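You operate a simulated robot arm through the tools that you are given. There is no shell and no other tool. Be economical: measure what you need, move in short steps, check, and stop when the job is done.

Carry out the task below with a simulated robot arm. There is one attempt and no reset: what you move stays moved.

TASK
Leak-test the red valve, then put it in the small green tray if it passes, else the red bin.
Fine: clamp it for the test; leave the dial as it is.
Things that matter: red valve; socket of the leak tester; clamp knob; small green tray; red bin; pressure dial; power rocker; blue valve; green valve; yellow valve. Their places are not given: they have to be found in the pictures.

It is judged by the outcome, as a careful person would: the job done as asked, and still so three seconds after it is handed in. It fails if anything else is knocked over, pushed out of place, dropped, spilled or broken.

THE ROBOT
A 7-joint arm with a two-finger parallel gripper, fixed in place. Base frame: the origin is at the foot of the arm, x ahead of it, y to its left, z up; the work surface is at about z = 900. Lengths are in mm, angles in rad, forces in N, time in s.
With the tool pointing down near the work surface it reaches from about 240 to 680 mm from the base axis. Its first joint turns from -1.152 to 1.152 rad. Payload 2.4 kg.
Tool frame: the origin (TCP) lies between the finger pads and is the grasp point; the fingertips stand 30 mm ahead of it; z points along the fingers, y is the line along which they close. The gripper opens to 94 mm. The fingers are 28 mm wide and 10 mm thick; the gripper's body (50 by 96 mm) begins 55 mm behind the TCP.
Orientation is that of the tool frame in the base frame, as [roll, pitch, yaw] about the fixed x, y, z axes, in that order (R = Rz(yaw) Ry(pitch) Rx(roll)). With the fingers straight down and closing along the base's y, the tool's x points along the base's -x, its y along +y and its z along -z.

THE INTERFACE
- The arm moves only by the tool step_arm. Its argument "increments" is a list of rows, each an object (a shift or turn left out is 0, a gripper value left out holds the last) with "hand": the finger opening in mm, from 0 to 94; "xyz": the shift along the tool's x, y, z in mm, a list of three; "angular": the turn, a rotation vector about the tool's x, y, z in rad, a list of three. In form: [{"hand": hand, "xyz": [x, y, z], "angular": [rx, ry, rz]}, ...]. A call has 1 to 8 rows; each row shifts and turns the commanded pose from where the row before left it, along the tool's axes as they then stand. A row lasts 0.2 s, in which the tool goes at most 50 mm and 0.15 rad; a call with a longer step from one row to the next is refused whole, and so is a gripper value outside its range. A pose out of reach is approached as far as the arm can. The call stops where the force on the tool passes 40 N (or 10 N more than at its start, if that is more) or the arm is blocked; 0.2 s more then pass. The fingers move at their own pace (about 153 mm/s each) and stop on an object; they squeeze with about 35 N. The grip force told is the motor's: it shows also when the fingers shut on nothing. Time passes only in rows, and 0.2 s behind the last, so rows that do not move let the fingers close. It gives the time, the measured TCP pose, the force on the tool (base axes), the opening and the grip force at its end, in the units of the frame above (readings bear some noise).
- Cameras (640 x 400 px; columns grow to the right, rows downward): "scene" is fixed at [19.8, 457.4, 1456.2]; the picture's right is [-0.82, -0.57, 0.00], its down [-0.25, 0.37, -0.90] and it looks along [0.51, -0.74, -0.44] (base axes); focal length 327 px, centre (320, 200). "wrist" rides on the gripper at [-37, 0, -58] in the tool frame; the picture's right is [0.00, -1.00, 0.00], its down [0.97, 0.00, -0.24] and it looks along [0.24, 0.00, 0.97] (tool axes); focal length 218 px, centre (320, 200).
- snapshot(camera): a new picture of that camera. No time passes.
- measure_at(camera, pixels): for up to 12 pixels [column, row] of the newest picture of that camera ("zoom" is the newest enlarged one), the place [x, y, z] in the base frame of the surface seen there, good to about 3 mm, but the place of the scene camera against the robot may be out by one fixed shift of up to 18 mm in any direction. No time passes.
- close_up(camera, box): a new picture of the part [left, top, right, bottom] of that camera's present view, enlarged. No time passes.
- job_done(): hands the job in; it is judged then, once.

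Work in short steps. Measure before you move; look again where a grasp or a placing could have gone wrong, and mend it. You have 80 turns and 38 pictures in all, the two below and enlarged ones among them. Open the gripper and draw the arm clear of the work before you hand the job in, unless the task says otherwise; then end with one line.

The tools are called after "Emit:" as name(argument=value, ...) on one line, values as JSON. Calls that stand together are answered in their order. step_arm: Moves the arm, as the interface text tells. Its arguments: {"type":"object","properties":{"increments":{"type":"array","items":{"type":"object","properties":{"hand":{"type":"number"},"xyz":{"type":"array","items":{"type":"number"}},"angular":{"type":"array","items":{"type":"number"}}}}}},"required":["increments"]} The other tools are called the same way: snapshot (camera) takes a picture; measure_at (camera, pixels) gives the place of the surface under pixels of a picture; close_up (camera, box) takes an enlarged picture of a part of a camera's view; job_done () hands the job in.

At the start:

```text
time_s: 0.0
eef_pos: [449.7, -20.9, 1274.9]
tcp_rot: [3.141, 0.002, -3.141]
wrist_force: [0.0, 0.3, 0.1]
opening: 94.0
grip_force: 0.1
```

scene: 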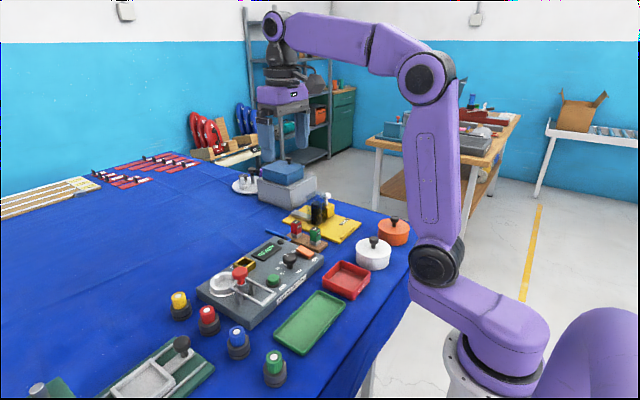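
wrist: 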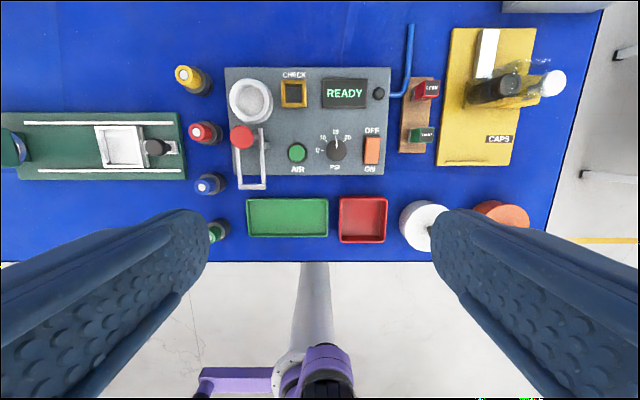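

The wrist view shows the tester at about (310,120), with the valves to its left at (205,130). I'll enlarge the tester and the valves.

Emit:
close_up(camera="wrist", box=[160, 50, 400, 200])

Emit:
close_up(camera="scene", box=[150, 200, 390, 390])

Emit:
measure_at(camera="wrist", pixels=[[202, 132], [190, 77], [210, 184], [250, 101], [242, 138], [250, 184], [297, 153], [293, 93], [287, 218], [363, 220], [336, 150], [372, 150]])

```text
2.67 times, centred on (280, 125) of wrist
```

zoom: 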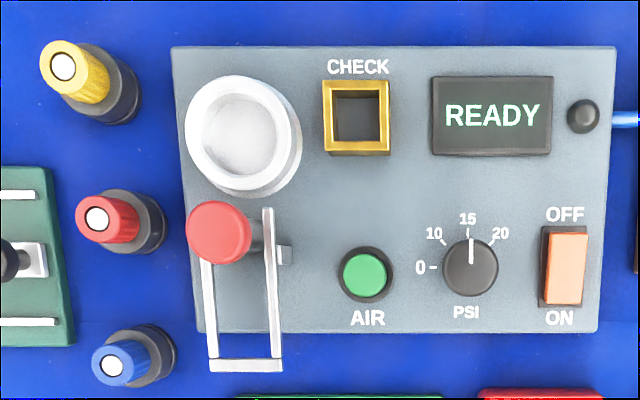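

```text
2.11 times, centred on (270, 295) of scene
```

zoom: 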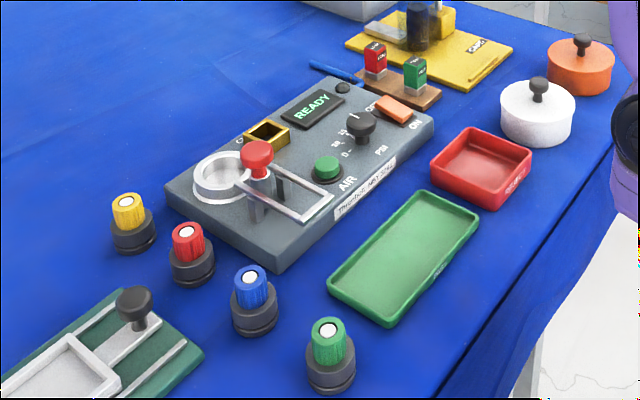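

```text
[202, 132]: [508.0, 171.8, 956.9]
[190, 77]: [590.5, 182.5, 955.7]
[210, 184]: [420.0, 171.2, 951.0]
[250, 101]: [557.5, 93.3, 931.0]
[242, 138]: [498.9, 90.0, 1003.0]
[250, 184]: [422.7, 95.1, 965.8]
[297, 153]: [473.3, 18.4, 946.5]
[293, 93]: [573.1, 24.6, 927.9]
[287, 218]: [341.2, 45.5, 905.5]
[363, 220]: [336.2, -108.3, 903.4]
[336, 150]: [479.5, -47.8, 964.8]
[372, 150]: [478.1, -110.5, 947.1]
```

The socket is at about (557,93), the knob at (499,90,1003), AIR at (473,18) and the red valve at (508,172). I'll move over the clamp and lower for a better look.

Emit:
step_arm(increments=[{"xyz": [0, 40, 20]}, {"xyz": [0, 40, 30]}, {"xyz": [0, 35, 30]}, {"xyz": [0, 0, 40]}, {}])

Emit:
snapshot(camera="wrist")

Emit:
close_up(camera="scene", box=[190, 230, 310, 330])

```text
time_s: 1.2
eef_pos: [452.0, 93.5, 1154.8]
tcp_rot: [-3.141, 0.001, 3.141]
wrist_force: [0.9, 0.5, -0.1]
opening: 94.2
grip_force: 0.0
```

```text
33 pictures are left
```

wrist: 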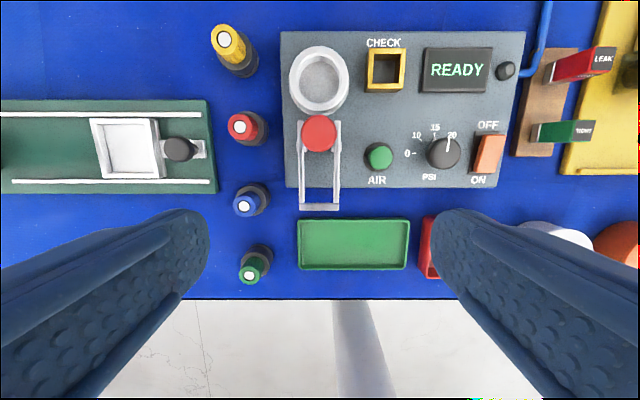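

```text
4.00 times, centred on (250, 280) of scene
```

zoom: 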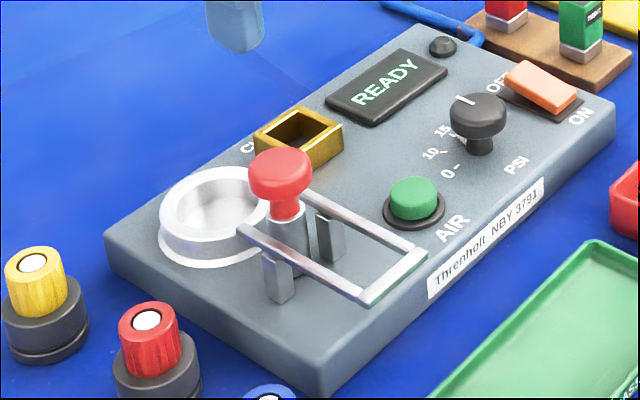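

The clamp looks like a U fork on two posts with the red knob in the middle. I'll measure points on it to work out how it moves.

Emit:
measure_at(camera="zoom", pixels=[[280, 165], [286, 212], [288, 235], [278, 285], [278, 270], [330, 245], [244, 230], [306, 198], [365, 295], [420, 255], [290, 262], [170, 210]])

Emit:
measure_at(camera="wrist", pixels=[[319, 133], [300, 125], [338, 125], [304, 180], [336, 180], [319, 207], [319, 80], [319, 50], [319, 111], [293, 80], [344, 145], [378, 156]])

Emit:
close_up(camera="wrist", box=[270, 30, 420, 220])

```text
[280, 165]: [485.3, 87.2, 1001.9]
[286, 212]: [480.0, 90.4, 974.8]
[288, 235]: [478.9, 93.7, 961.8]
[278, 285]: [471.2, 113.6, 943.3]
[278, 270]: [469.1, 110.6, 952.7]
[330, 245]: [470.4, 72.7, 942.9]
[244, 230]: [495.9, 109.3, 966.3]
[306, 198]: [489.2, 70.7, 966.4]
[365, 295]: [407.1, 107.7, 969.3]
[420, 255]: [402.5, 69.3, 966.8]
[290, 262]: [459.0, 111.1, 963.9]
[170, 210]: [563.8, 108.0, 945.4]
```

```text
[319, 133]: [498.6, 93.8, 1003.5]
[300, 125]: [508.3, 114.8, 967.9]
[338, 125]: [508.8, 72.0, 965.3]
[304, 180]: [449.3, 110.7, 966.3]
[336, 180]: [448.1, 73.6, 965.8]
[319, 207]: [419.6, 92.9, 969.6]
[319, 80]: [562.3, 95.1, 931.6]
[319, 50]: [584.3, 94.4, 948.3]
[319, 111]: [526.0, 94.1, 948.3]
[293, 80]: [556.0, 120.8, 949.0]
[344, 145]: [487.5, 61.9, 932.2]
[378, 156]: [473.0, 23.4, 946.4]
```

```text
2.11 times, centred on (345, 125) of wrist
```

zoom: 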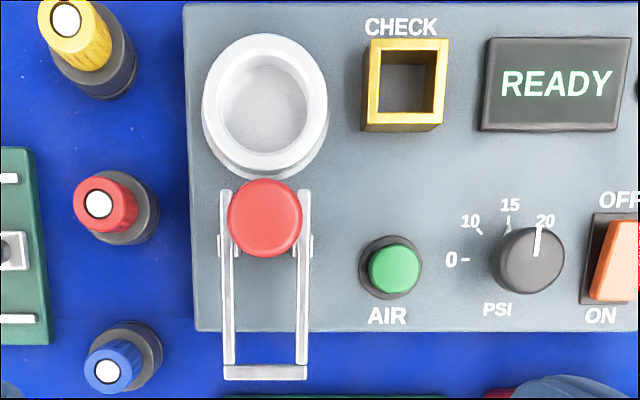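

The fork lies level at z≈967 from x=420 to 512, and the posts are near x=482. The motion is still unclear, so I'll take an oblique look from the +y side.

Emit:
step_arm(increments=[{"xyz": [0, 40, 25]}, {"xyz": [0, 40, 25]}, {"xyz": [0, 47, 25]}, {"angular": [0.15, 0, 0]}, {"angular": [0.15, 0, 0]}, {"angular": [0.15, 0, 0]}, {"angular": [0.15, 0, 0]}, {"angular": [0.15, 0, 0]}])

Emit:
close_up(camera="wrist", box=[200, 40, 480, 215])

```text
refused: row 3 steps farther than a row can; nothing moved
```

```text
2.29 times, centred on (340, 128) of wrist
```

zoom: 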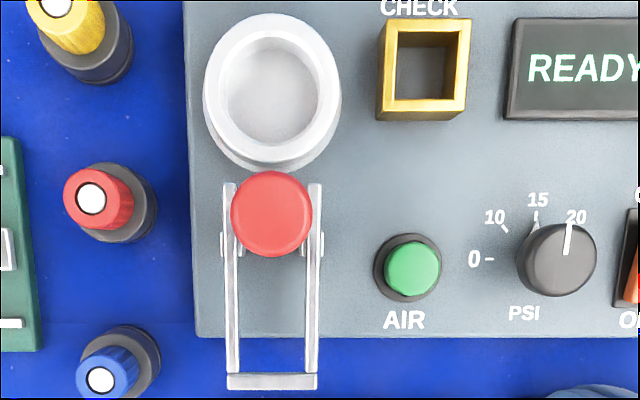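

The call was refused because row 3 was longer than allowed. I'll repeat it with shorter steps.

Emit:
step_arm(increments=[{"xyz": [0, 42, 24]}, {"xyz": [0, 42, 24]}, {"xyz": [0, 42, 24]}, {"xyz": [0, 0, 28], "angular": [0.15, 0, 0]}, {"angular": [0.15, 0, 0]}, {"angular": [0.15, 0, 0]}, {"angular": [0.15, 0, 0]}, {"angular": [0.15, 0, 0]}])

Emit:
snapshot(camera="wrist")

```text
time_s: 3.0
eef_pos: [450.1, 220.2, 1052.9]
tcp_rot: [-2.389, 0.002, 3.14]
wrist_force: [0.5, -0.8, -0.2]
opening: 94.1
grip_force: 0.2
```

```text
29 pictures are left
```

wrist: 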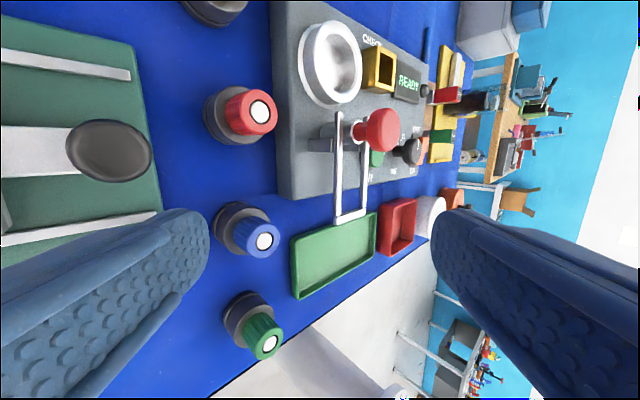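

Emit:
close_up(camera="wrist", box=[270, 70, 430, 240])

Emit:
measure_at(camera="wrist", pixels=[[260, 112], [228, 118], [222, 100], [245, 112], [339, 115], [358, 128], [325, 145], [380, 130], [345, 132], [336, 60], [302, 60], [110, 150]])

```text
2.35 times, centred on (350, 155) of wrist
```

zoom: 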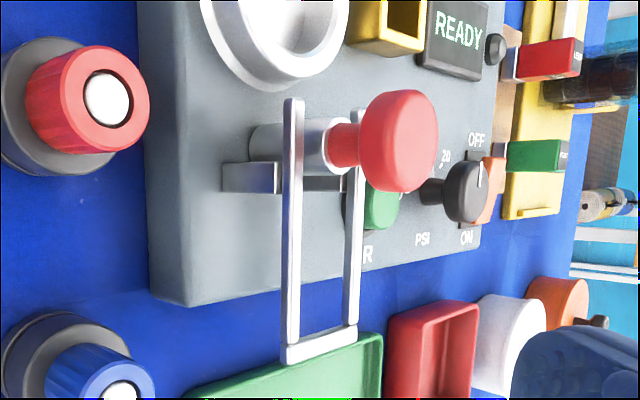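

```text
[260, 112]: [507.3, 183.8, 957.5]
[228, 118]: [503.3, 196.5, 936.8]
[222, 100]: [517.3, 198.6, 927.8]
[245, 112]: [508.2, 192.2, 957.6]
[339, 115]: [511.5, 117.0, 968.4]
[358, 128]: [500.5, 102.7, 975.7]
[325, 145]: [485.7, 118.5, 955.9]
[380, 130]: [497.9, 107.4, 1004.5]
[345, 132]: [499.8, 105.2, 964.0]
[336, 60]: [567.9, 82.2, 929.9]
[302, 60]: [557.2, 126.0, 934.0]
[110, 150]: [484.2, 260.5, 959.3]
```

The cylinder under the knob stands on the panel, so the knob most likely works as a plunger or a turn. I'll settle that once the valve is seated. Next I go upright near the red valve to measure its shape.

Emit:
step_arm(increments=[{"angular": [-0.15, 0, 0]}, {"angular": [-0.15, 0, 0]}, {"angular": [-0.15, 0, 0]}, {"angular": [-0.15, 0, 0]}, {"angular": [-0.15, 0, 0]}, {"xyz": [-25, -35, 0], "hand": 70}, {"xyz": [-20, 0, 0]}, {}])

Emit:
close_up(camera="wrist", box=[220, 100, 480, 262])

```text
time_s: 4.8
eef_pos: [497.3, 185.5, 1054.2]
tcp_rot: [3.14, -0.001, 3.141]
wrist_force: [1.0, -0.6, -0.6]
opening: 69.8
grip_force: 0.1
```

```text
2.46 times, centred on (350, 181) of wrist
```

zoom: 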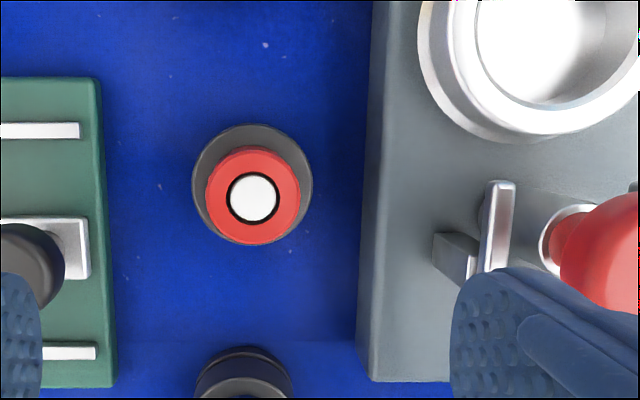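

Emit:
measure_at(camera="zoom", pixels=[[253, 198], [210, 195], [296, 195], [253, 240], [253, 153], [197, 180], [308, 180], [253, 132], [425, 50], [368, 200], [505, 110], [15, 250]])

```text
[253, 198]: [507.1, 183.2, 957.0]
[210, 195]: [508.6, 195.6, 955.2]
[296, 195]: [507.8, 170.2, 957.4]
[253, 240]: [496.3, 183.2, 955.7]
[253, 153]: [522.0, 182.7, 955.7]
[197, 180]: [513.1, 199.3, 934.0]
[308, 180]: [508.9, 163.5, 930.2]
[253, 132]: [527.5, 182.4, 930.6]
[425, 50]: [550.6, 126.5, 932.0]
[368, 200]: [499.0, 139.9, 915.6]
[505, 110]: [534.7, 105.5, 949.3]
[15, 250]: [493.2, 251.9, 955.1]
```

The red cap is centred at (508,183) and 27 mm across, with its top at 957 and the shoulder at about 932. I'll grip it with TCP z≈966.

Emit:
step_arm(increments=[{"xyz": [-10.5, -2.3, 0]}, {"xyz": [0, 0, 40]}, {"xyz": [0, 0, 30]}, {"xyz": [0, 0, 18]}, {}, {"hand": 15}, {}, {}])

```text
time_s: 6.6
eef_pos: [506.7, 183.2, 967.2]
tcp_rot: [3.141, 0.001, -3.14]
wrist_force: [0.5, 0.3, -0.4]
opening: 26.4
grip_force: 34.9
```

Gripped at 26.4 mm. I'll lift, then shift +x to clear the knob before going over the socket.

Emit:
step_arm(increments=[{"xyz": [0, 0, -40]}, {"xyz": [0, 0, -40]}, {"xyz": [-40, 0, -10]}, {"xyz": [-9, -30, 0]}, {}])

Emit:
snapshot(camera="wrist")

```text
time_s: 7.8
eef_pos: [555.7, 153.2, 1056.3]
tcp_rot: [3.142, 0.001, -3.141]
wrist_force: [-0.1, 0.3, 0.6]
opening: 26.5
grip_force: 34.8
```

```text
26 pictures are left
```

wrist: 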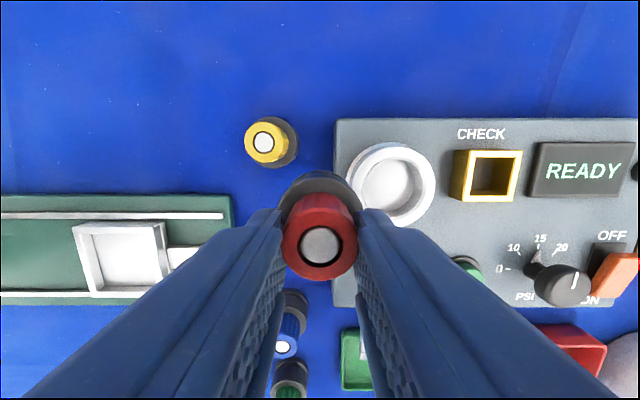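

The valve hangs straight and the socket is fully visible at about (392,183). I'll measure its rim and floor.

Emit:
measure_at(camera="wrist", pixels=[[351, 183], [430, 183], [390, 148], [396, 217], [390, 190], [365, 160], [417, 160], [420, 208], [308, 181], [318, 246], [294, 246], [345, 246]])

Emit:
close_up(camera="wrist", box=[270, 120, 450, 290])

```text
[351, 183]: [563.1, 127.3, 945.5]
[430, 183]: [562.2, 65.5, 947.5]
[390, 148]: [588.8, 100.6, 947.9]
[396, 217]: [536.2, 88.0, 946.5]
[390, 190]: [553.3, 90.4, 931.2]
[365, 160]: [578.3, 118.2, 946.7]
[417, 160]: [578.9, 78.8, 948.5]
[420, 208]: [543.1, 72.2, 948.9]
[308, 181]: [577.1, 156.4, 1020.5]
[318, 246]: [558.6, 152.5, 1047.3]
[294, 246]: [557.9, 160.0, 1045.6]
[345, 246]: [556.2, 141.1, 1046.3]
```

```text
2.35 times, centred on (360, 205) of wrist
```

zoom: 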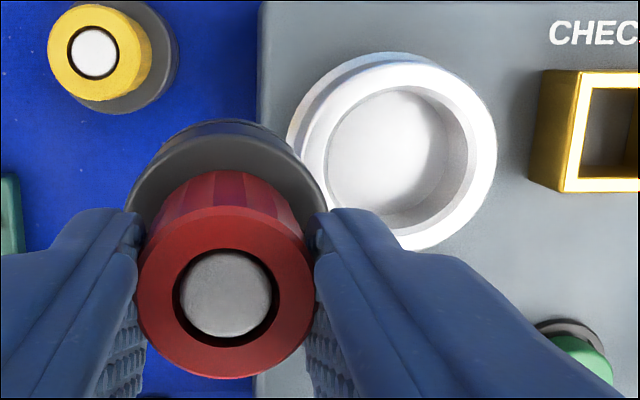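

By geometry the socket centre is (562,96) and the valve axis sits about 3.8 mm +x of the TCP. I'll go to TCP (558.2,95.8) and look before inserting.

Emit:
step_arm(increments=[{"xyz": [-2.5, -30, 0]}, {"xyz": [0, -27.4, 0]}, {"xyz": [0, 0, 25]}, {}])

Emit:
close_up(camera="wrist", box=[230, 120, 410, 290])

```text
time_s: 8.8
eef_pos: [558.3, 96.0, 1031.0]
tcp_rot: [3.142, 0.0, -3.141]
wrist_force: [-0.3, -0.2, -0.5]
opening: 26.5
grip_force: 35.0
```

```text
2.35 times, centred on (320, 205) of wrist
```

zoom: 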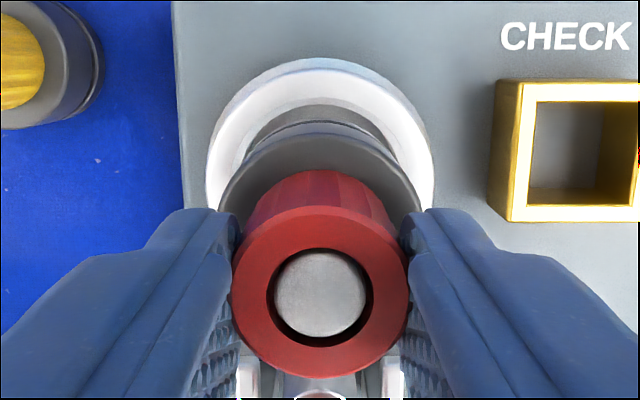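

It is centred over the socket, so I lower it and check the force.

Emit:
step_arm(increments=[{"xyz": [0, 0, 12]}, {"xyz": [0, 0, 8]}, {"xyz": [0, 0, 6]}, {"xyz": [0, 0, 4]}, {"xyz": [0, 0, 2]}, {}])

```text
time_s: 10.2
eef_pos: [558.5, 96.0, 999.8]
tcp_rot: [3.141, 0.0, 3.141]
wrist_force: [0.3, 0.4, -0.5]
opening: 26.1
grip_force: 34.9
```

Emit:
step_arm(increments=[{"xyz": [0, 0, 1.5]}, {"xyz": [0, 0, 1.5]}, {}])

```text
time_s: 11.0
eef_pos: [558.7, 95.6, 998.3]
tcp_rot: [3.14, -0.001, 3.141]
wrist_force: [-0.9, -0.8, 3.2]
opening: 26.2
grip_force: 35.1
```

There is light contact at the floor height. I'll release, rise and look.

Emit:
step_arm(increments=[{"hand": 50}, {}, {"xyz": [0, 0, -40]}, {"xyz": [0, 0, -40]}, {"xyz": [0, 0, -20]}, {}])

Emit:
snapshot(camera="wrist")

Emit:
close_up(camera="scene", box=[190, 230, 310, 330])

```text
time_s: 12.4
eef_pos: [559.5, 96.2, 1098.3]
tcp_rot: [3.141, 0.0, 3.141]
wrist_force: [-0.1, 0.4, 0.2]
opening: 49.8
grip_force: 0.0
```

```text
23 pictures are left
```

wrist: 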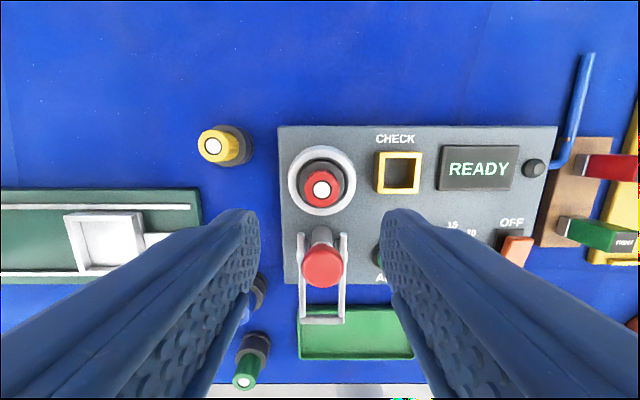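

```text
4.00 times, centred on (250, 280) of scene
```

zoom: 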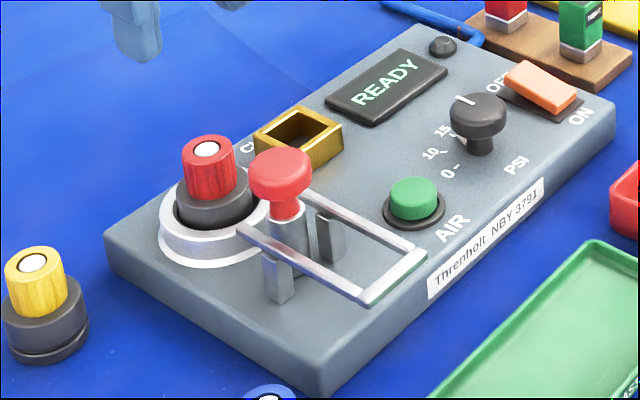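

The valve sits upright in the socket with its shoulder (~963) just below fork height. I'll measure the knob and test it with a gentle press from above, fingers closed.

Emit:
measure_at(camera="wrist", pixels=[[322, 265], [305, 265], [339, 265], [322, 247], [322, 280], [321, 190]])

Emit:
step_arm(increments=[{"xyz": [40, 0, 0], "hand": 0}, {"xyz": [20.5, -2, 0]}, {"xyz": [0, 0, 30]}, {"xyz": [0, 0, 20]}, {}])

```text
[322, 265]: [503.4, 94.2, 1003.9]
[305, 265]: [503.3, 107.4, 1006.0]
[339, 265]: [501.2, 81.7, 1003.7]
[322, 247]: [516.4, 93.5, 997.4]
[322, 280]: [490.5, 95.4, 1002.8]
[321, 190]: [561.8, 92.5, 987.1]
```

```text
time_s: 13.6
eef_pos: [497.3, 93.7, 1044.8]
tcp_rot: [-3.141, -0.001, -3.141]
wrist_force: [0.3, -0.8, -0.2]
opening: 0.2
grip_force: 33.1
```

Emit:
step_arm(increments=[{"xyz": [-3.5, 0, 5]}, {"xyz": [0, 0, 4]}, {"xyz": [0, 0, 3]}, {"xyz": [0, 0, 3]}, {"xyz": [0, 0, 3]}, {"xyz": [0, 0, 3]}])

Emit:
close_up(camera="scene", box=[190, 230, 310, 330])

```text
time_s: 14.8
eef_pos: [500.6, 93.5, 1032.5]
tcp_rot: [3.141, 0.005, 3.141]
wrist_force: [-2.4, -0.7, 6.0]
opening: 0.0
grip_force: 33.1
stopped in row 6: the force on the tool passed its limit (the readings are from after the stop); the commanded pose is now the measured one
```

```text
4.00 times, centred on (250, 280) of scene
```

zoom: 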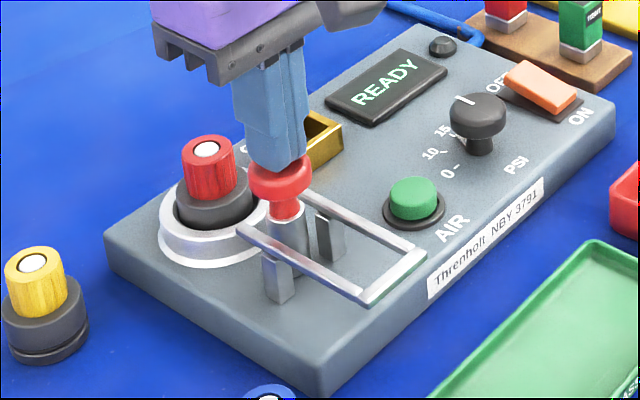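

The press meets a rigid stop and nothing moved, so the knob is not a push button. I'll back up, open, grip the knob and try other motions gently.

Emit:
step_arm(increments=[{"xyz": [0, 0, -15]}, {"hand": 56}, {}, {"xyz": [0, 0, 15]}, {"xyz": [0, 0, 15]}, {"hand": 20}, {}, {}])

```text
time_s: 16.6
eef_pos: [500.9, 95.6, 1017.4]
tcp_rot: [3.14, 0.005, -3.14]
wrist_force: [-2.2, 10.3, 1.8]
opening: 33.4
grip_force: 45.4
```

The knob is held, 33.4 mm wide. I'll test a small push toward the socket (+x).

Emit:
step_arm(increments=[{"xyz": [0, 2, 0]}, {"xyz": [-3, 0, 0]}, {"xyz": [-3, 0, 0]}, {"xyz": [-3, 0, 0]}, {}])

```text
time_s: 17.8
eef_pos: [505.9, 96.1, 1015.6]
tcp_rot: [-3.14, -0.011, -3.141]
wrist_force: [-30.8, -1.2, 3.7]
opening: 33.7
grip_force: 45.3
```

Emit:
close_up(camera="scene", box=[190, 230, 310, 330])

```text
4.00 times, centred on (250, 280) of scene
```

zoom: 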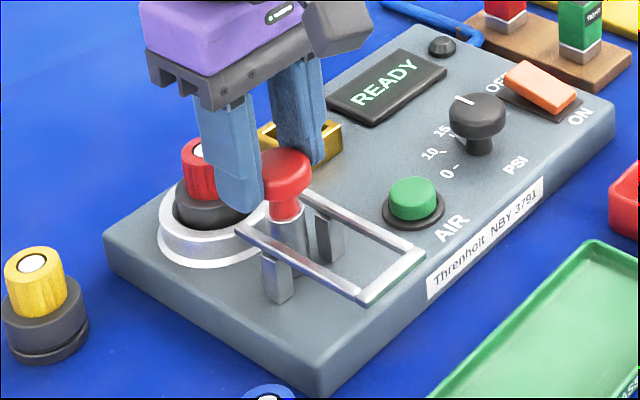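

The fork did not move, so the knob seems rigid in +x. I'll return and test a small lift.

Emit:
step_arm(increments=[{"xyz": [5, 0, 0]}, {"xyz": [4, 0, 0]}, {}, {"xyz": [0, 0, -3]}, {"xyz": [0, 0, -3]}, {"xyz": [0, 0, -2]}, {}])

```text
time_s: 19.4
eef_pos: [500.4, 94.7, 1024.3]
tcp_rot: [-3.14, 0.003, 3.14]
wrist_force: [5.7, -9.7, -13.1]
opening: 32.3
grip_force: 45.1
```

Emit:
close_up(camera="scene", box=[190, 230, 310, 330])

```text
4.00 times, centred on (250, 280) of scene
```

zoom: 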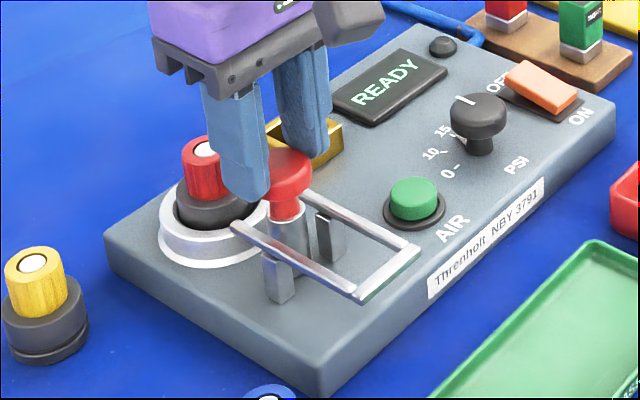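

The fork corner seems to have shifted left in the picture, toward the socket. I'll measure the same points again.

Emit:
measure_at(camera="zoom", pixels=[[357, 293], [413, 254], [236, 226], [286, 165], [288, 215], [288, 235], [278, 270], [330, 245], [290, 258]])

```text
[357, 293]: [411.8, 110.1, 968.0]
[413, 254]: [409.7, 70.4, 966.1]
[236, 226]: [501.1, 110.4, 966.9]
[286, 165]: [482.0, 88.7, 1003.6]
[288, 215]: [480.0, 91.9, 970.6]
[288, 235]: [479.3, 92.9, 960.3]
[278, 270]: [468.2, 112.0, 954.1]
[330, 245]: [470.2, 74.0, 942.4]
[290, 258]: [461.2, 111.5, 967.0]
```

The fork did slide about 5 mm in +x while the cylinder stayed put, so the knob drives it, possibly by turning. I'll regrip squarely and test a twist.

Emit:
step_arm(increments=[{"hand": 50}, {"xyz": [0, 1, 8]}, {"hand": 20}, {}, {}, {"angular": [0, 0, 0.15]}, {"angular": [0, 0, 0.15]}, {"angular": [0, 0, 0.15]}])

Emit:
close_up(camera="scene", box=[190, 230, 310, 330])

```text
time_s: 21.2
eef_pos: [501.0, 94.8, 1017.1]
tcp_rot: [3.14, 0.005, 2.688]
wrist_force: [-4.9, -21.1, 20.7]
opening: 33.1
grip_force: 45.5
```

```text
4.00 times, centred on (250, 280) of scene
```

zoom: 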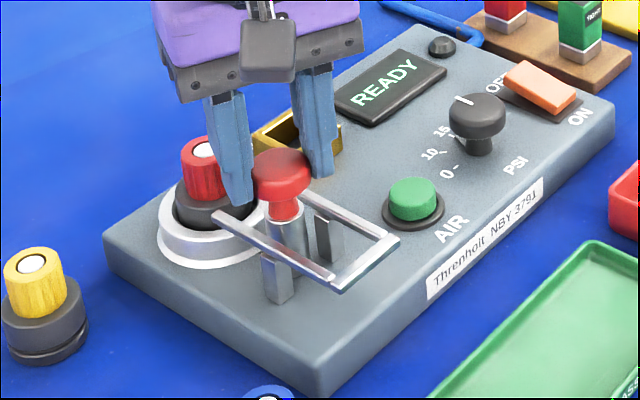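

Twisting it works: 0.45 rad clockwise moved the fork toward the socket. I'll keep turning the same way in short runs.

Emit:
step_arm(increments=[{"xyz": [0, -1.5, -1]}, {"angular": [0, 0, 0.15]}, {"angular": [0, 0, 0.15]}, {"angular": [0, 0, 0.15]}, {"angular": [0, 0, 0.15]}, {}])

Emit:
close_up(camera="scene", box=[190, 230, 310, 330])

```text
time_s: 22.6
eef_pos: [500.0, 95.2, 1017.5]
tcp_rot: [3.137, 0.001, 2.091]
wrist_force: [2.9, -13.6, -7.5]
opening: 33.4
grip_force: 44.7
```

```text
4.00 times, centred on (250, 280) of scene
```

zoom: 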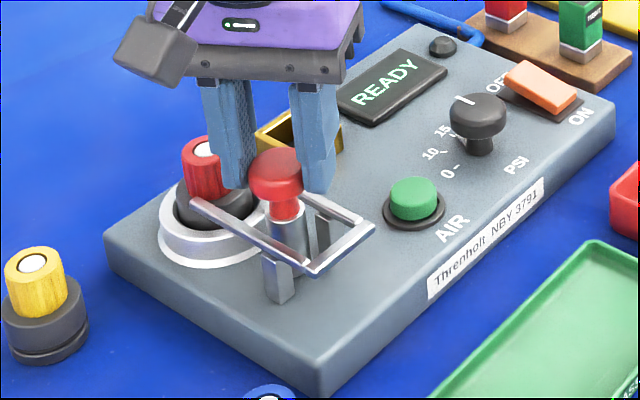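

Emit:
step_arm(increments=[{"angular": [0, 0, 0.15]}, {"angular": [0, 0, 0.15]}, {"angular": [0, 0, 0.15]}, {"angular": [0, 0, 0.15]}, {}])

Emit:
close_up(camera="scene", box=[190, 230, 310, 330])

```text
time_s: 23.8
eef_pos: [499.5, 97.0, 1018.8]
tcp_rot: [3.139, -0.003, 1.493]
wrist_force: [3.5, 4.4, -15.4]
opening: 33.5
grip_force: 44.6
```

```text
4.00 times, centred on (250, 280) of scene
```

zoom: 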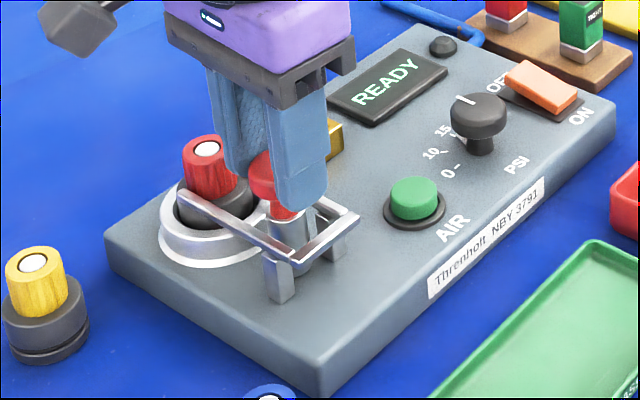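

Emit:
step_arm(increments=[{"angular": [0, 0, 0.15]}, {"angular": [0, 0, 0.15]}, {}])

Emit:
close_up(camera="scene", box=[190, 230, 310, 330])

```text
time_s: 24.6
eef_pos: [500.5, 95.8, 1018.4]
tcp_rot: [3.137, -0.002, 1.19]
wrist_force: [-2.4, 0.2, 5.6]
opening: 33.5
grip_force: 45.0
```

```text
4.00 times, centred on (250, 280) of scene
```

zoom: 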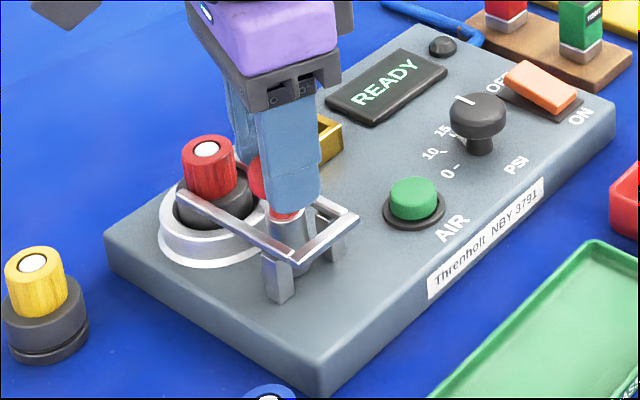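

The fork hasn't advanced further, so it is at its end stop and lies around the cap over the shoulder. I'll release the knob, rise and unwind the wrist.

Emit:
step_arm(increments=[{"hand": 48}, {}, {"xyz": [0, 0, -40]}, {"xyz": [0, 0, -40], "angular": [0, 0, -0.15]}, {"angular": [0, 0, -0.15]}, {"angular": [0, 0, -0.15]}, {"angular": [0, 0, -0.15]}, {"angular": [0, 0, -0.15], "hand": 0}])

Emit:
step_arm(increments=[{"angular": [0, 0, -0.15]}, {"angular": [0, 0, -0.15]}, {"angular": [0, 0, -0.15]}, {"angular": [0, 0, -0.15]}, {"angular": [0, 0, -0.15]}, {"angular": [0, 0, -0.15]}, {"angular": [0, 0, -0.15]}, {"angular": [0, 0, -0.15]}])

Emit:
snapshot(camera="wrist")

```text
time_s: 26.4
eef_pos: [499.7, 96.0, 1098.1]
tcp_rot: [3.136, 0.002, 1.947]
wrist_force: [-1.1, 0.5, 0.2]
opening: 0.0
grip_force: 33.1
```

```text
time_s: 28.2
eef_pos: [499.4, 94.8, 1099.7]
tcp_rot: [-3.14, 0.006, -3.14]
wrist_force: [0.1, 0.4, -0.7]
opening: 0.1
grip_force: 32.8
```

```text
14 pictures are left
```

wrist: 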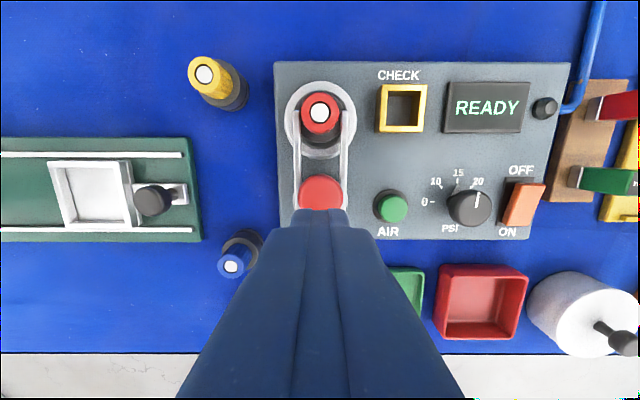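

The fork now straddles the valve cap. Next I measure the AIR button at (391,209).

Emit:
measure_at(camera="wrist", pixels=[[393, 209], [383, 205], [402, 208], [393, 198], [393, 219]])

```text
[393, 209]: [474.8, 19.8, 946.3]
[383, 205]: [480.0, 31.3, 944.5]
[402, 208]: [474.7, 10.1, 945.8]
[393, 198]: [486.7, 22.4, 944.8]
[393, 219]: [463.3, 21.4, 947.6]
```

Emit:
step_arm(increments=[{"xyz": [13, -37, 20]}, {"xyz": [12, -37, 20]}, {"xyz": [0, 0, 40]}, {"xyz": [0, 0, 25]}, {}])

Emit:
close_up(camera="scene", box=[190, 220, 330, 320])

```text
time_s: 29.4
eef_pos: [476.1, 18.9, 994.0]
tcp_rot: [-3.141, 0.006, -3.142]
wrist_force: [0.1, -0.9, 0.3]
opening: 0.0
grip_force: 33.3
```

```text
4.00 times, centred on (260, 270) of scene
```

zoom: 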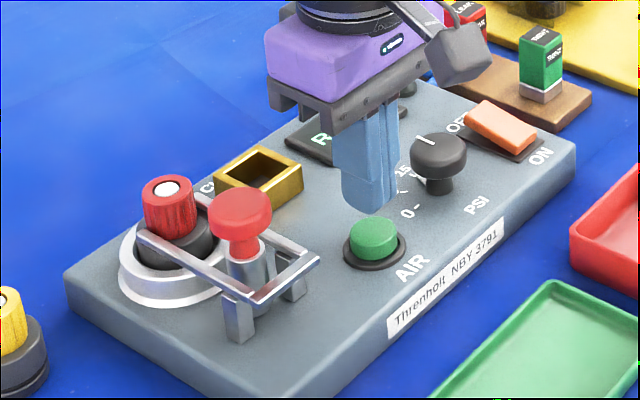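

The fingers are right above the button and the clamp is closed. I press.

Emit:
step_arm(increments=[{"xyz": [0, 2, 14]}, {"xyz": [0, 0, 4]}, {"xyz": [0, 0, 3]}, {"xyz": [0, 0, 3]}, {"xyz": [0, 0, 2]}])

Emit:
snapshot(camera="wrist")

```text
time_s: 30.6
eef_pos: [476.5, 23.0, 967.1]
tcp_rot: [3.141, 0.004, 3.141]
wrist_force: [-1.5, -2.5, 5.4]
opening: 0.0
grip_force: 33.2
```

```text
12 pictures are left
```

wrist: 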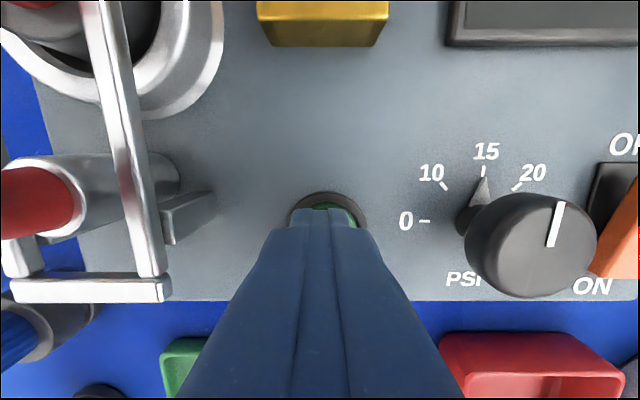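

The button is pushed in. I'll rise and read the display.

Emit:
step_arm(increments=[{"xyz": [0, 0, -30]}, {"xyz": [0, 0, -45]}, {"xyz": [0, 0, -45]}, {}])

Emit:
snapshot(camera="wrist")

```text
time_s: 31.6
eef_pos: [475.2, 24.5, 1087.7]
tcp_rot: [3.141, 0.002, 3.141]
wrist_force: [0.3, -0.3, 1.1]
opening: 0.1
grip_force: 33.2
```

```text
11 pictures are left
```

wrist: 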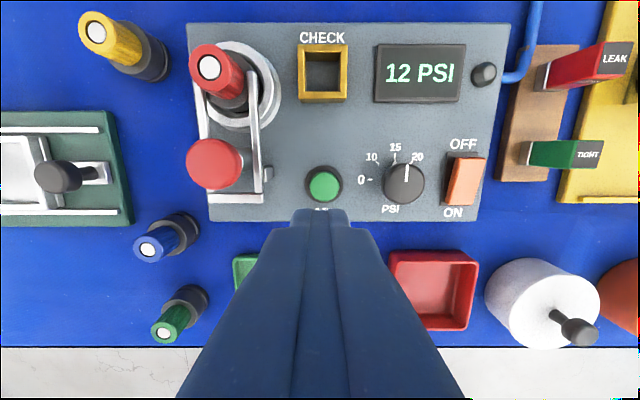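

The display reads "12 PSI", so the test is running. I'll wait and read it again.

Emit:
step_arm(increments=[{}, {}, {}, {}, {}, {}, {}, {}])

Emit:
close_up(camera="wrist", box=[180, 20, 520, 230])

```text
time_s: 33.4
eef_pos: [474.4, 23.7, 1085.9]
tcp_rot: [-3.14, 0.007, 3.141]
wrist_force: [-0.1, 0.8, -0.4]
opening: 0.1
grip_force: 33.4
```

```text
1.88 times, centred on (350, 125) of wrist
```

zoom: 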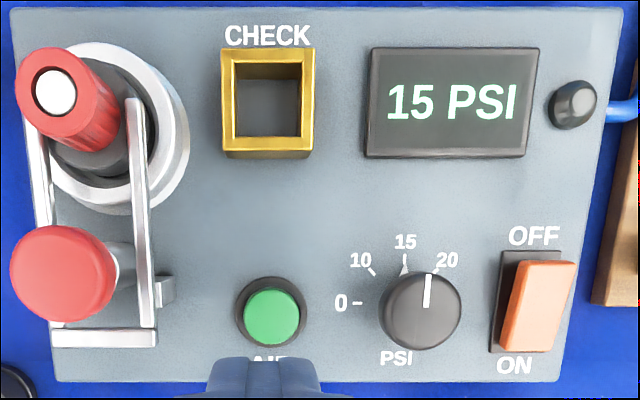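

Emit:
step_arm(increments=[{}, {}, {}, {}, {}, {}, {}, {}])

Emit:
step_arm(increments=[{}, {}, {}, {}, {}, {}, {}, {}])

Emit:
close_up(camera="wrist", box=[180, 20, 520, 230])

```text
time_s: 35.2
eef_pos: [473.4, 24.2, 1086.3]
tcp_rot: [3.14, 0.006, 3.141]
wrist_force: [0.5, 0.5, -0.1]
opening: 0.0
grip_force: 32.9
```

```text
time_s: 37.0
eef_pos: [474.1, 24.1, 1086.9]
tcp_rot: [3.141, 0.004, 3.141]
wrist_force: [-0.9, -1.3, -0.5]
opening: 0.1
grip_force: 32.9
```

```text
1.88 times, centred on (350, 125) of wrist
```

zoom: 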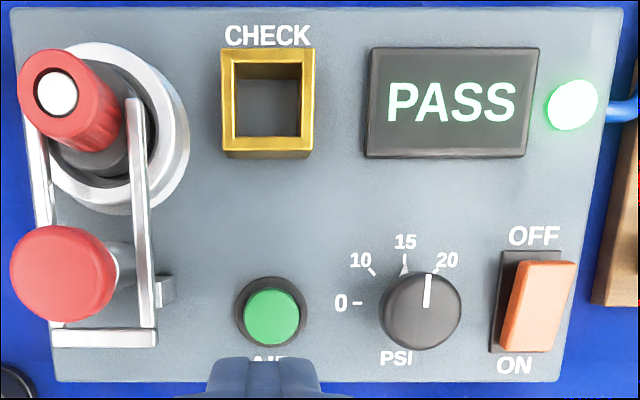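

PASS, so the valve goes in the green tray. To unclamp, I'll go over the knob pre-rotated +0.9 rad, grip it and turn back anticlockwise.

Emit:
step_arm(increments=[{"xyz": [-13, 36, 0], "hand": 54}, {"xyz": [-13, 35.5, 0]}, {"angular": [0, 0, 0.15]}, {"angular": [0, 0, 0.15]}, {"angular": [0, 0, 0.15]}, {"angular": [0, 0, 0.15]}, {"angular": [0, 0, 0.15]}, {"angular": [0, 0, 0.15]}])

```text
time_s: 38.8
eef_pos: [501.3, 94.0, 1087.5]
tcp_rot: [3.135, 0.001, 2.239]
wrist_force: [-0.5, 0.2, 0.5]
opening: 54.2
grip_force: 0.0
```

Emit:
step_arm(increments=[{"xyz": [2, 0, 30]}, {"xyz": [0, 0, 28]}, {"xyz": [0, 0, 11]}, {"hand": 20}, {}, {}])

Emit:
step_arm(increments=[{"angular": [0, 0, -0.15]}, {"angular": [0, 0, -0.15]}, {"angular": [0, 0, -0.15]}, {"angular": [0, 0, -0.15]}, {"angular": [0, 0, -0.15]}, {"angular": [0, 0, -0.15]}, {}])

Emit:
close_up(camera="scene", box=[190, 230, 310, 330])

```text
time_s: 40.2
eef_pos: [498.5, 96.2, 1018.9]
tcp_rot: [-3.141, 0.0, 2.241]
wrist_force: [-12.0, -6.3, 4.9]
opening: 33.4
grip_force: 45.0
```

```text
time_s: 41.8
eef_pos: [498.3, 95.5, 1019.9]
tcp_rot: [-3.141, 0.0, -3.141]
wrist_force: [-16.9, -14.3, 25.1]
opening: 33.2
grip_force: 44.7
```

```text
4.00 times, centred on (250, 280) of scene
```

zoom: 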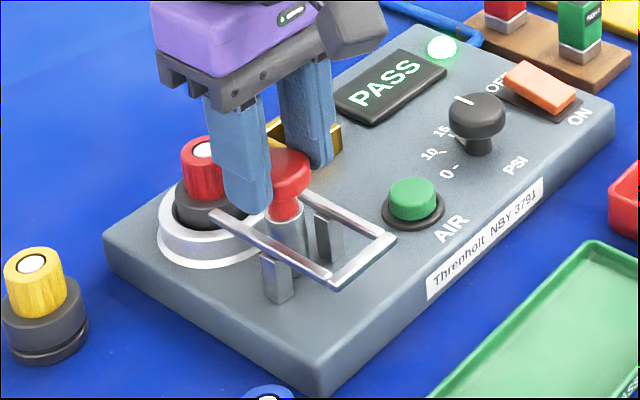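

The fork is retracting as I turn. I'll ease the stress and keep turning.

Emit:
step_arm(increments=[{"xyz": [0, -1, -2]}, {"angular": [0, 0, -0.15]}, {"angular": [0, 0, -0.15]}, {"angular": [0, 0, -0.15]}, {"angular": [0, 0, -0.15]}, {}])

Emit:
close_up(camera="scene", box=[190, 230, 310, 330])

```text
time_s: 43.2
eef_pos: [499.4, 94.6, 1019.9]
tcp_rot: [-3.141, -0.001, -2.54]
wrist_force: [-2.8, -15.4, -29.5]
opening: 33.6
grip_force: 44.3
```

```text
4.00 times, centred on (250, 280) of scene
```

zoom: 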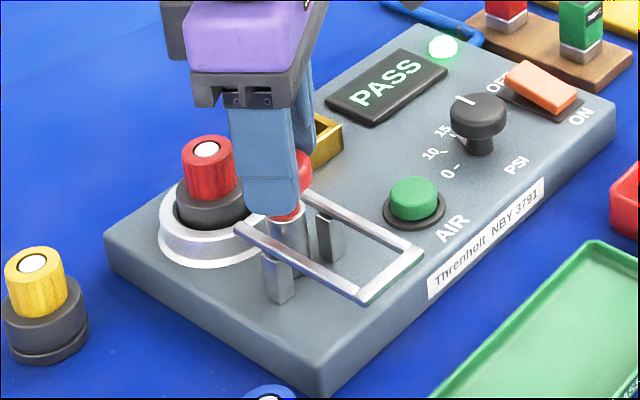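

Almost home. One more small turn, then release, rise and unwind.

Emit:
step_arm(increments=[{"angular": [0, 0, -0.15]}, {}, {"hand": 54}, {}, {"xyz": [0, 0, -40]}, {"xyz": [0, 0, -40], "angular": [0, 0, 0.15]}, {"angular": [0, 0, 0.15]}, {"angular": [0, 0, 0.15]}])

Emit:
step_arm(increments=[{"angular": [0, 0, 0.15]}, {"angular": [0, 0, 0.15]}, {"xyz": [-40, 0, 0]}, {"xyz": [-19, 1, 0]}, {}])

Emit:
snapshot(camera="wrist")

```text
time_s: 45.0
eef_pos: [500.3, 95.9, 1100.5]
tcp_rot: [-3.142, 0.004, -2.843]
wrist_force: [-0.4, 0.6, 0.3]
opening: 54.3
grip_force: 0.0
```

```text
time_s: 46.2
eef_pos: [559.1, 95.6, 1101.1]
tcp_rot: [3.141, 0.003, -3.141]
wrist_force: [0.1, 0.3, 0.3]
opening: 54.0
grip_force: 0.0
```

```text
6 pictures are left
```

wrist: 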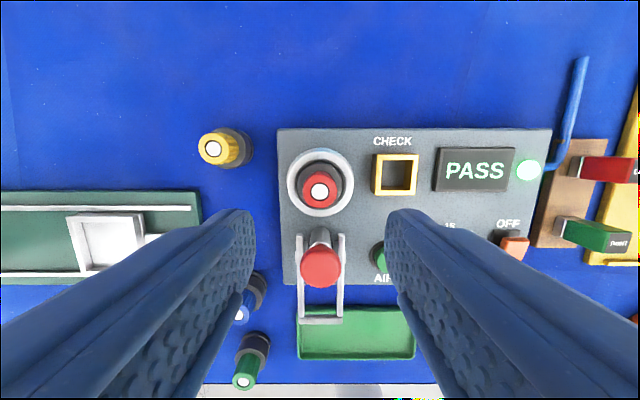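

The fork is back and the valve is still in place. I grip it and lift.

Emit:
step_arm(increments=[{"xyz": [0, 0, 45]}, {"xyz": [0, 0, 35]}, {"xyz": [0, 0, 22]}, {}, {"hand": 15}, {}, {}])

Emit:
step_arm(increments=[{"xyz": [0, 0, -20]}, {"xyz": [0, 0, -45]}, {"xyz": [0, 0, -45]}, {"xyz": [0, 0, -10]}, {}])

```text
time_s: 47.8
eef_pos: [557.6, 95.4, 999.0]
tcp_rot: [-3.14, 0.004, -3.141]
wrist_force: [-1.1, 0.5, 0.1]
opening: 26.5
grip_force: 35.0
```

```text
time_s: 49.0
eef_pos: [558.4, 96.8, 1119.7]
tcp_rot: [3.141, 0.004, -3.141]
wrist_force: [0.2, -0.4, -0.1]
opening: 26.4
grip_force: 35.5
```

Held at 26.4 mm. I'll carry it at this height over the tray centre, about (341,45).

Emit:
step_arm(increments=[{"xyz": [10, -45, 0]}, {"xyz": [42, -6, 0]}, {"xyz": [42, 0, 0]}, {"xyz": [42, 0, 0]}, {"xyz": [42, 0, 0]}, {"xyz": [40, 0, 0]}, {}])

Emit:
snapshot(camera="wrist")

```text
time_s: 50.6
eef_pos: [340.2, 46.9, 1117.4]
tcp_rot: [3.141, 0.003, 3.141]
wrist_force: [-0.4, -0.8, -1.5]
opening: 26.3
grip_force: 35.2
```

```text
5 pictures are left
```

wrist: 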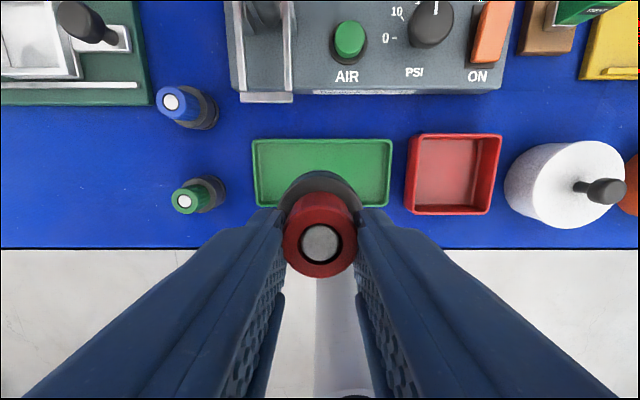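

Emit:
measure_at(camera="wrist", pixels=[[322, 142], [256, 175], [388, 175], [275, 203], [370, 203], [270, 160], [375, 190], [320, 160]])

```text
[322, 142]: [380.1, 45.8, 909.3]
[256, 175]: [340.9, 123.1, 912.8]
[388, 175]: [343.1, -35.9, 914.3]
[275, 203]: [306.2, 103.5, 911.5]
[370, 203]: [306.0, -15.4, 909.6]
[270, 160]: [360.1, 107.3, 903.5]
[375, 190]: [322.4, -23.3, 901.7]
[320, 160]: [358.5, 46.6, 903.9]
```

The tray spans x 304–380 and y −36–123, with its floor at about 903. The valve is centred, so I lower it to TCP z≈971.

Emit:
step_arm(increments=[{"xyz": [0, 0, 45]}, {"xyz": [0, 0, 45]}, {"xyz": [0, 0, 35]}, {"xyz": [0, 0, 14]}, {"xyz": [0, 0, 4]}, {}])

Emit:
step_arm(increments=[{"xyz": [0, 0, 2]}, {"xyz": [0, 0, 1]}, {}])

```text
time_s: 52.0
eef_pos: [339.8, 45.8, 973.6]
tcp_rot: [-3.141, 0.007, -3.141]
wrist_force: [-0.4, 0.8, -0.6]
opening: 26.4
grip_force: 34.8
```

```text
time_s: 52.8
eef_pos: [340.9, 46.2, 971.0]
tcp_rot: [3.138, 0.005, -3.14]
wrist_force: [-3.7, 2.4, 16.4]
opening: 26.4
grip_force: 34.9
```

Contact shows 16 N upward, so it is on the floor. I release, rise and check.

Emit:
step_arm(increments=[{"xyz": [0, 0, -1]}, {"hand": 50}, {}, {"xyz": [0, 0, -40]}, {"xyz": [0, 0, -45]}, {"xyz": [0, 0, -45]}, {"xyz": [0, 0, -45]}, {}])

Emit:
snapshot(camera="wrist")

Emit:
snapshot(camera="scene")

```text
time_s: 54.6
eef_pos: [339.7, 46.5, 1146.6]
tcp_rot: [3.141, 0.003, -3.141]
wrist_force: [-0.1, -0.4, 0.6]
opening: 50.0
grip_force: 0.0
```

```text
4 pictures are left
```

wrist: 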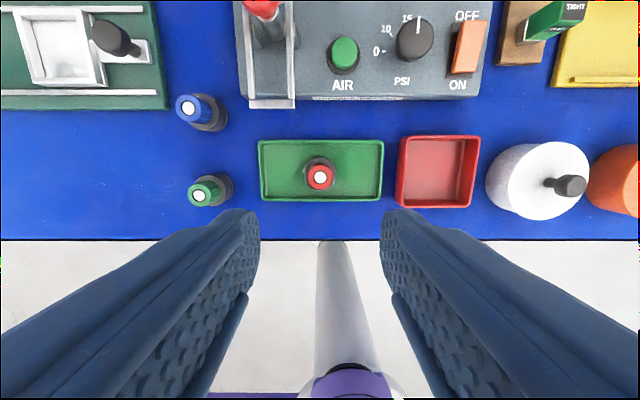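

```text
3 pictures are left
```

scene: 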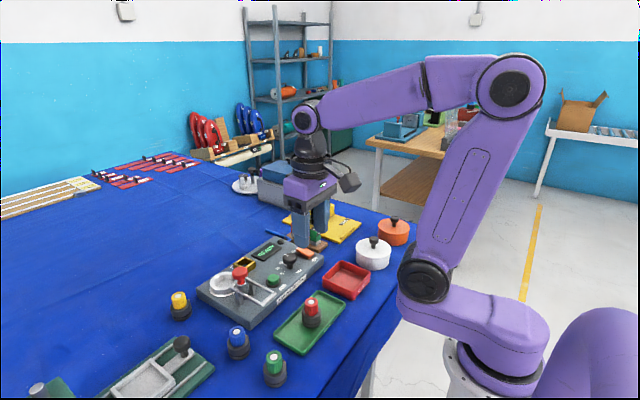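

The red valve stands upright in the green tray. Everything else is in place, the gripper is open and the arm is clear, so I hand the job in.

Emit:
job_done()

```text
The job is handed in.
```

The red valve was clamped and leak-tested, the tester showed PASS, and the valve now stands in the small green tray; the dial was left as it was.
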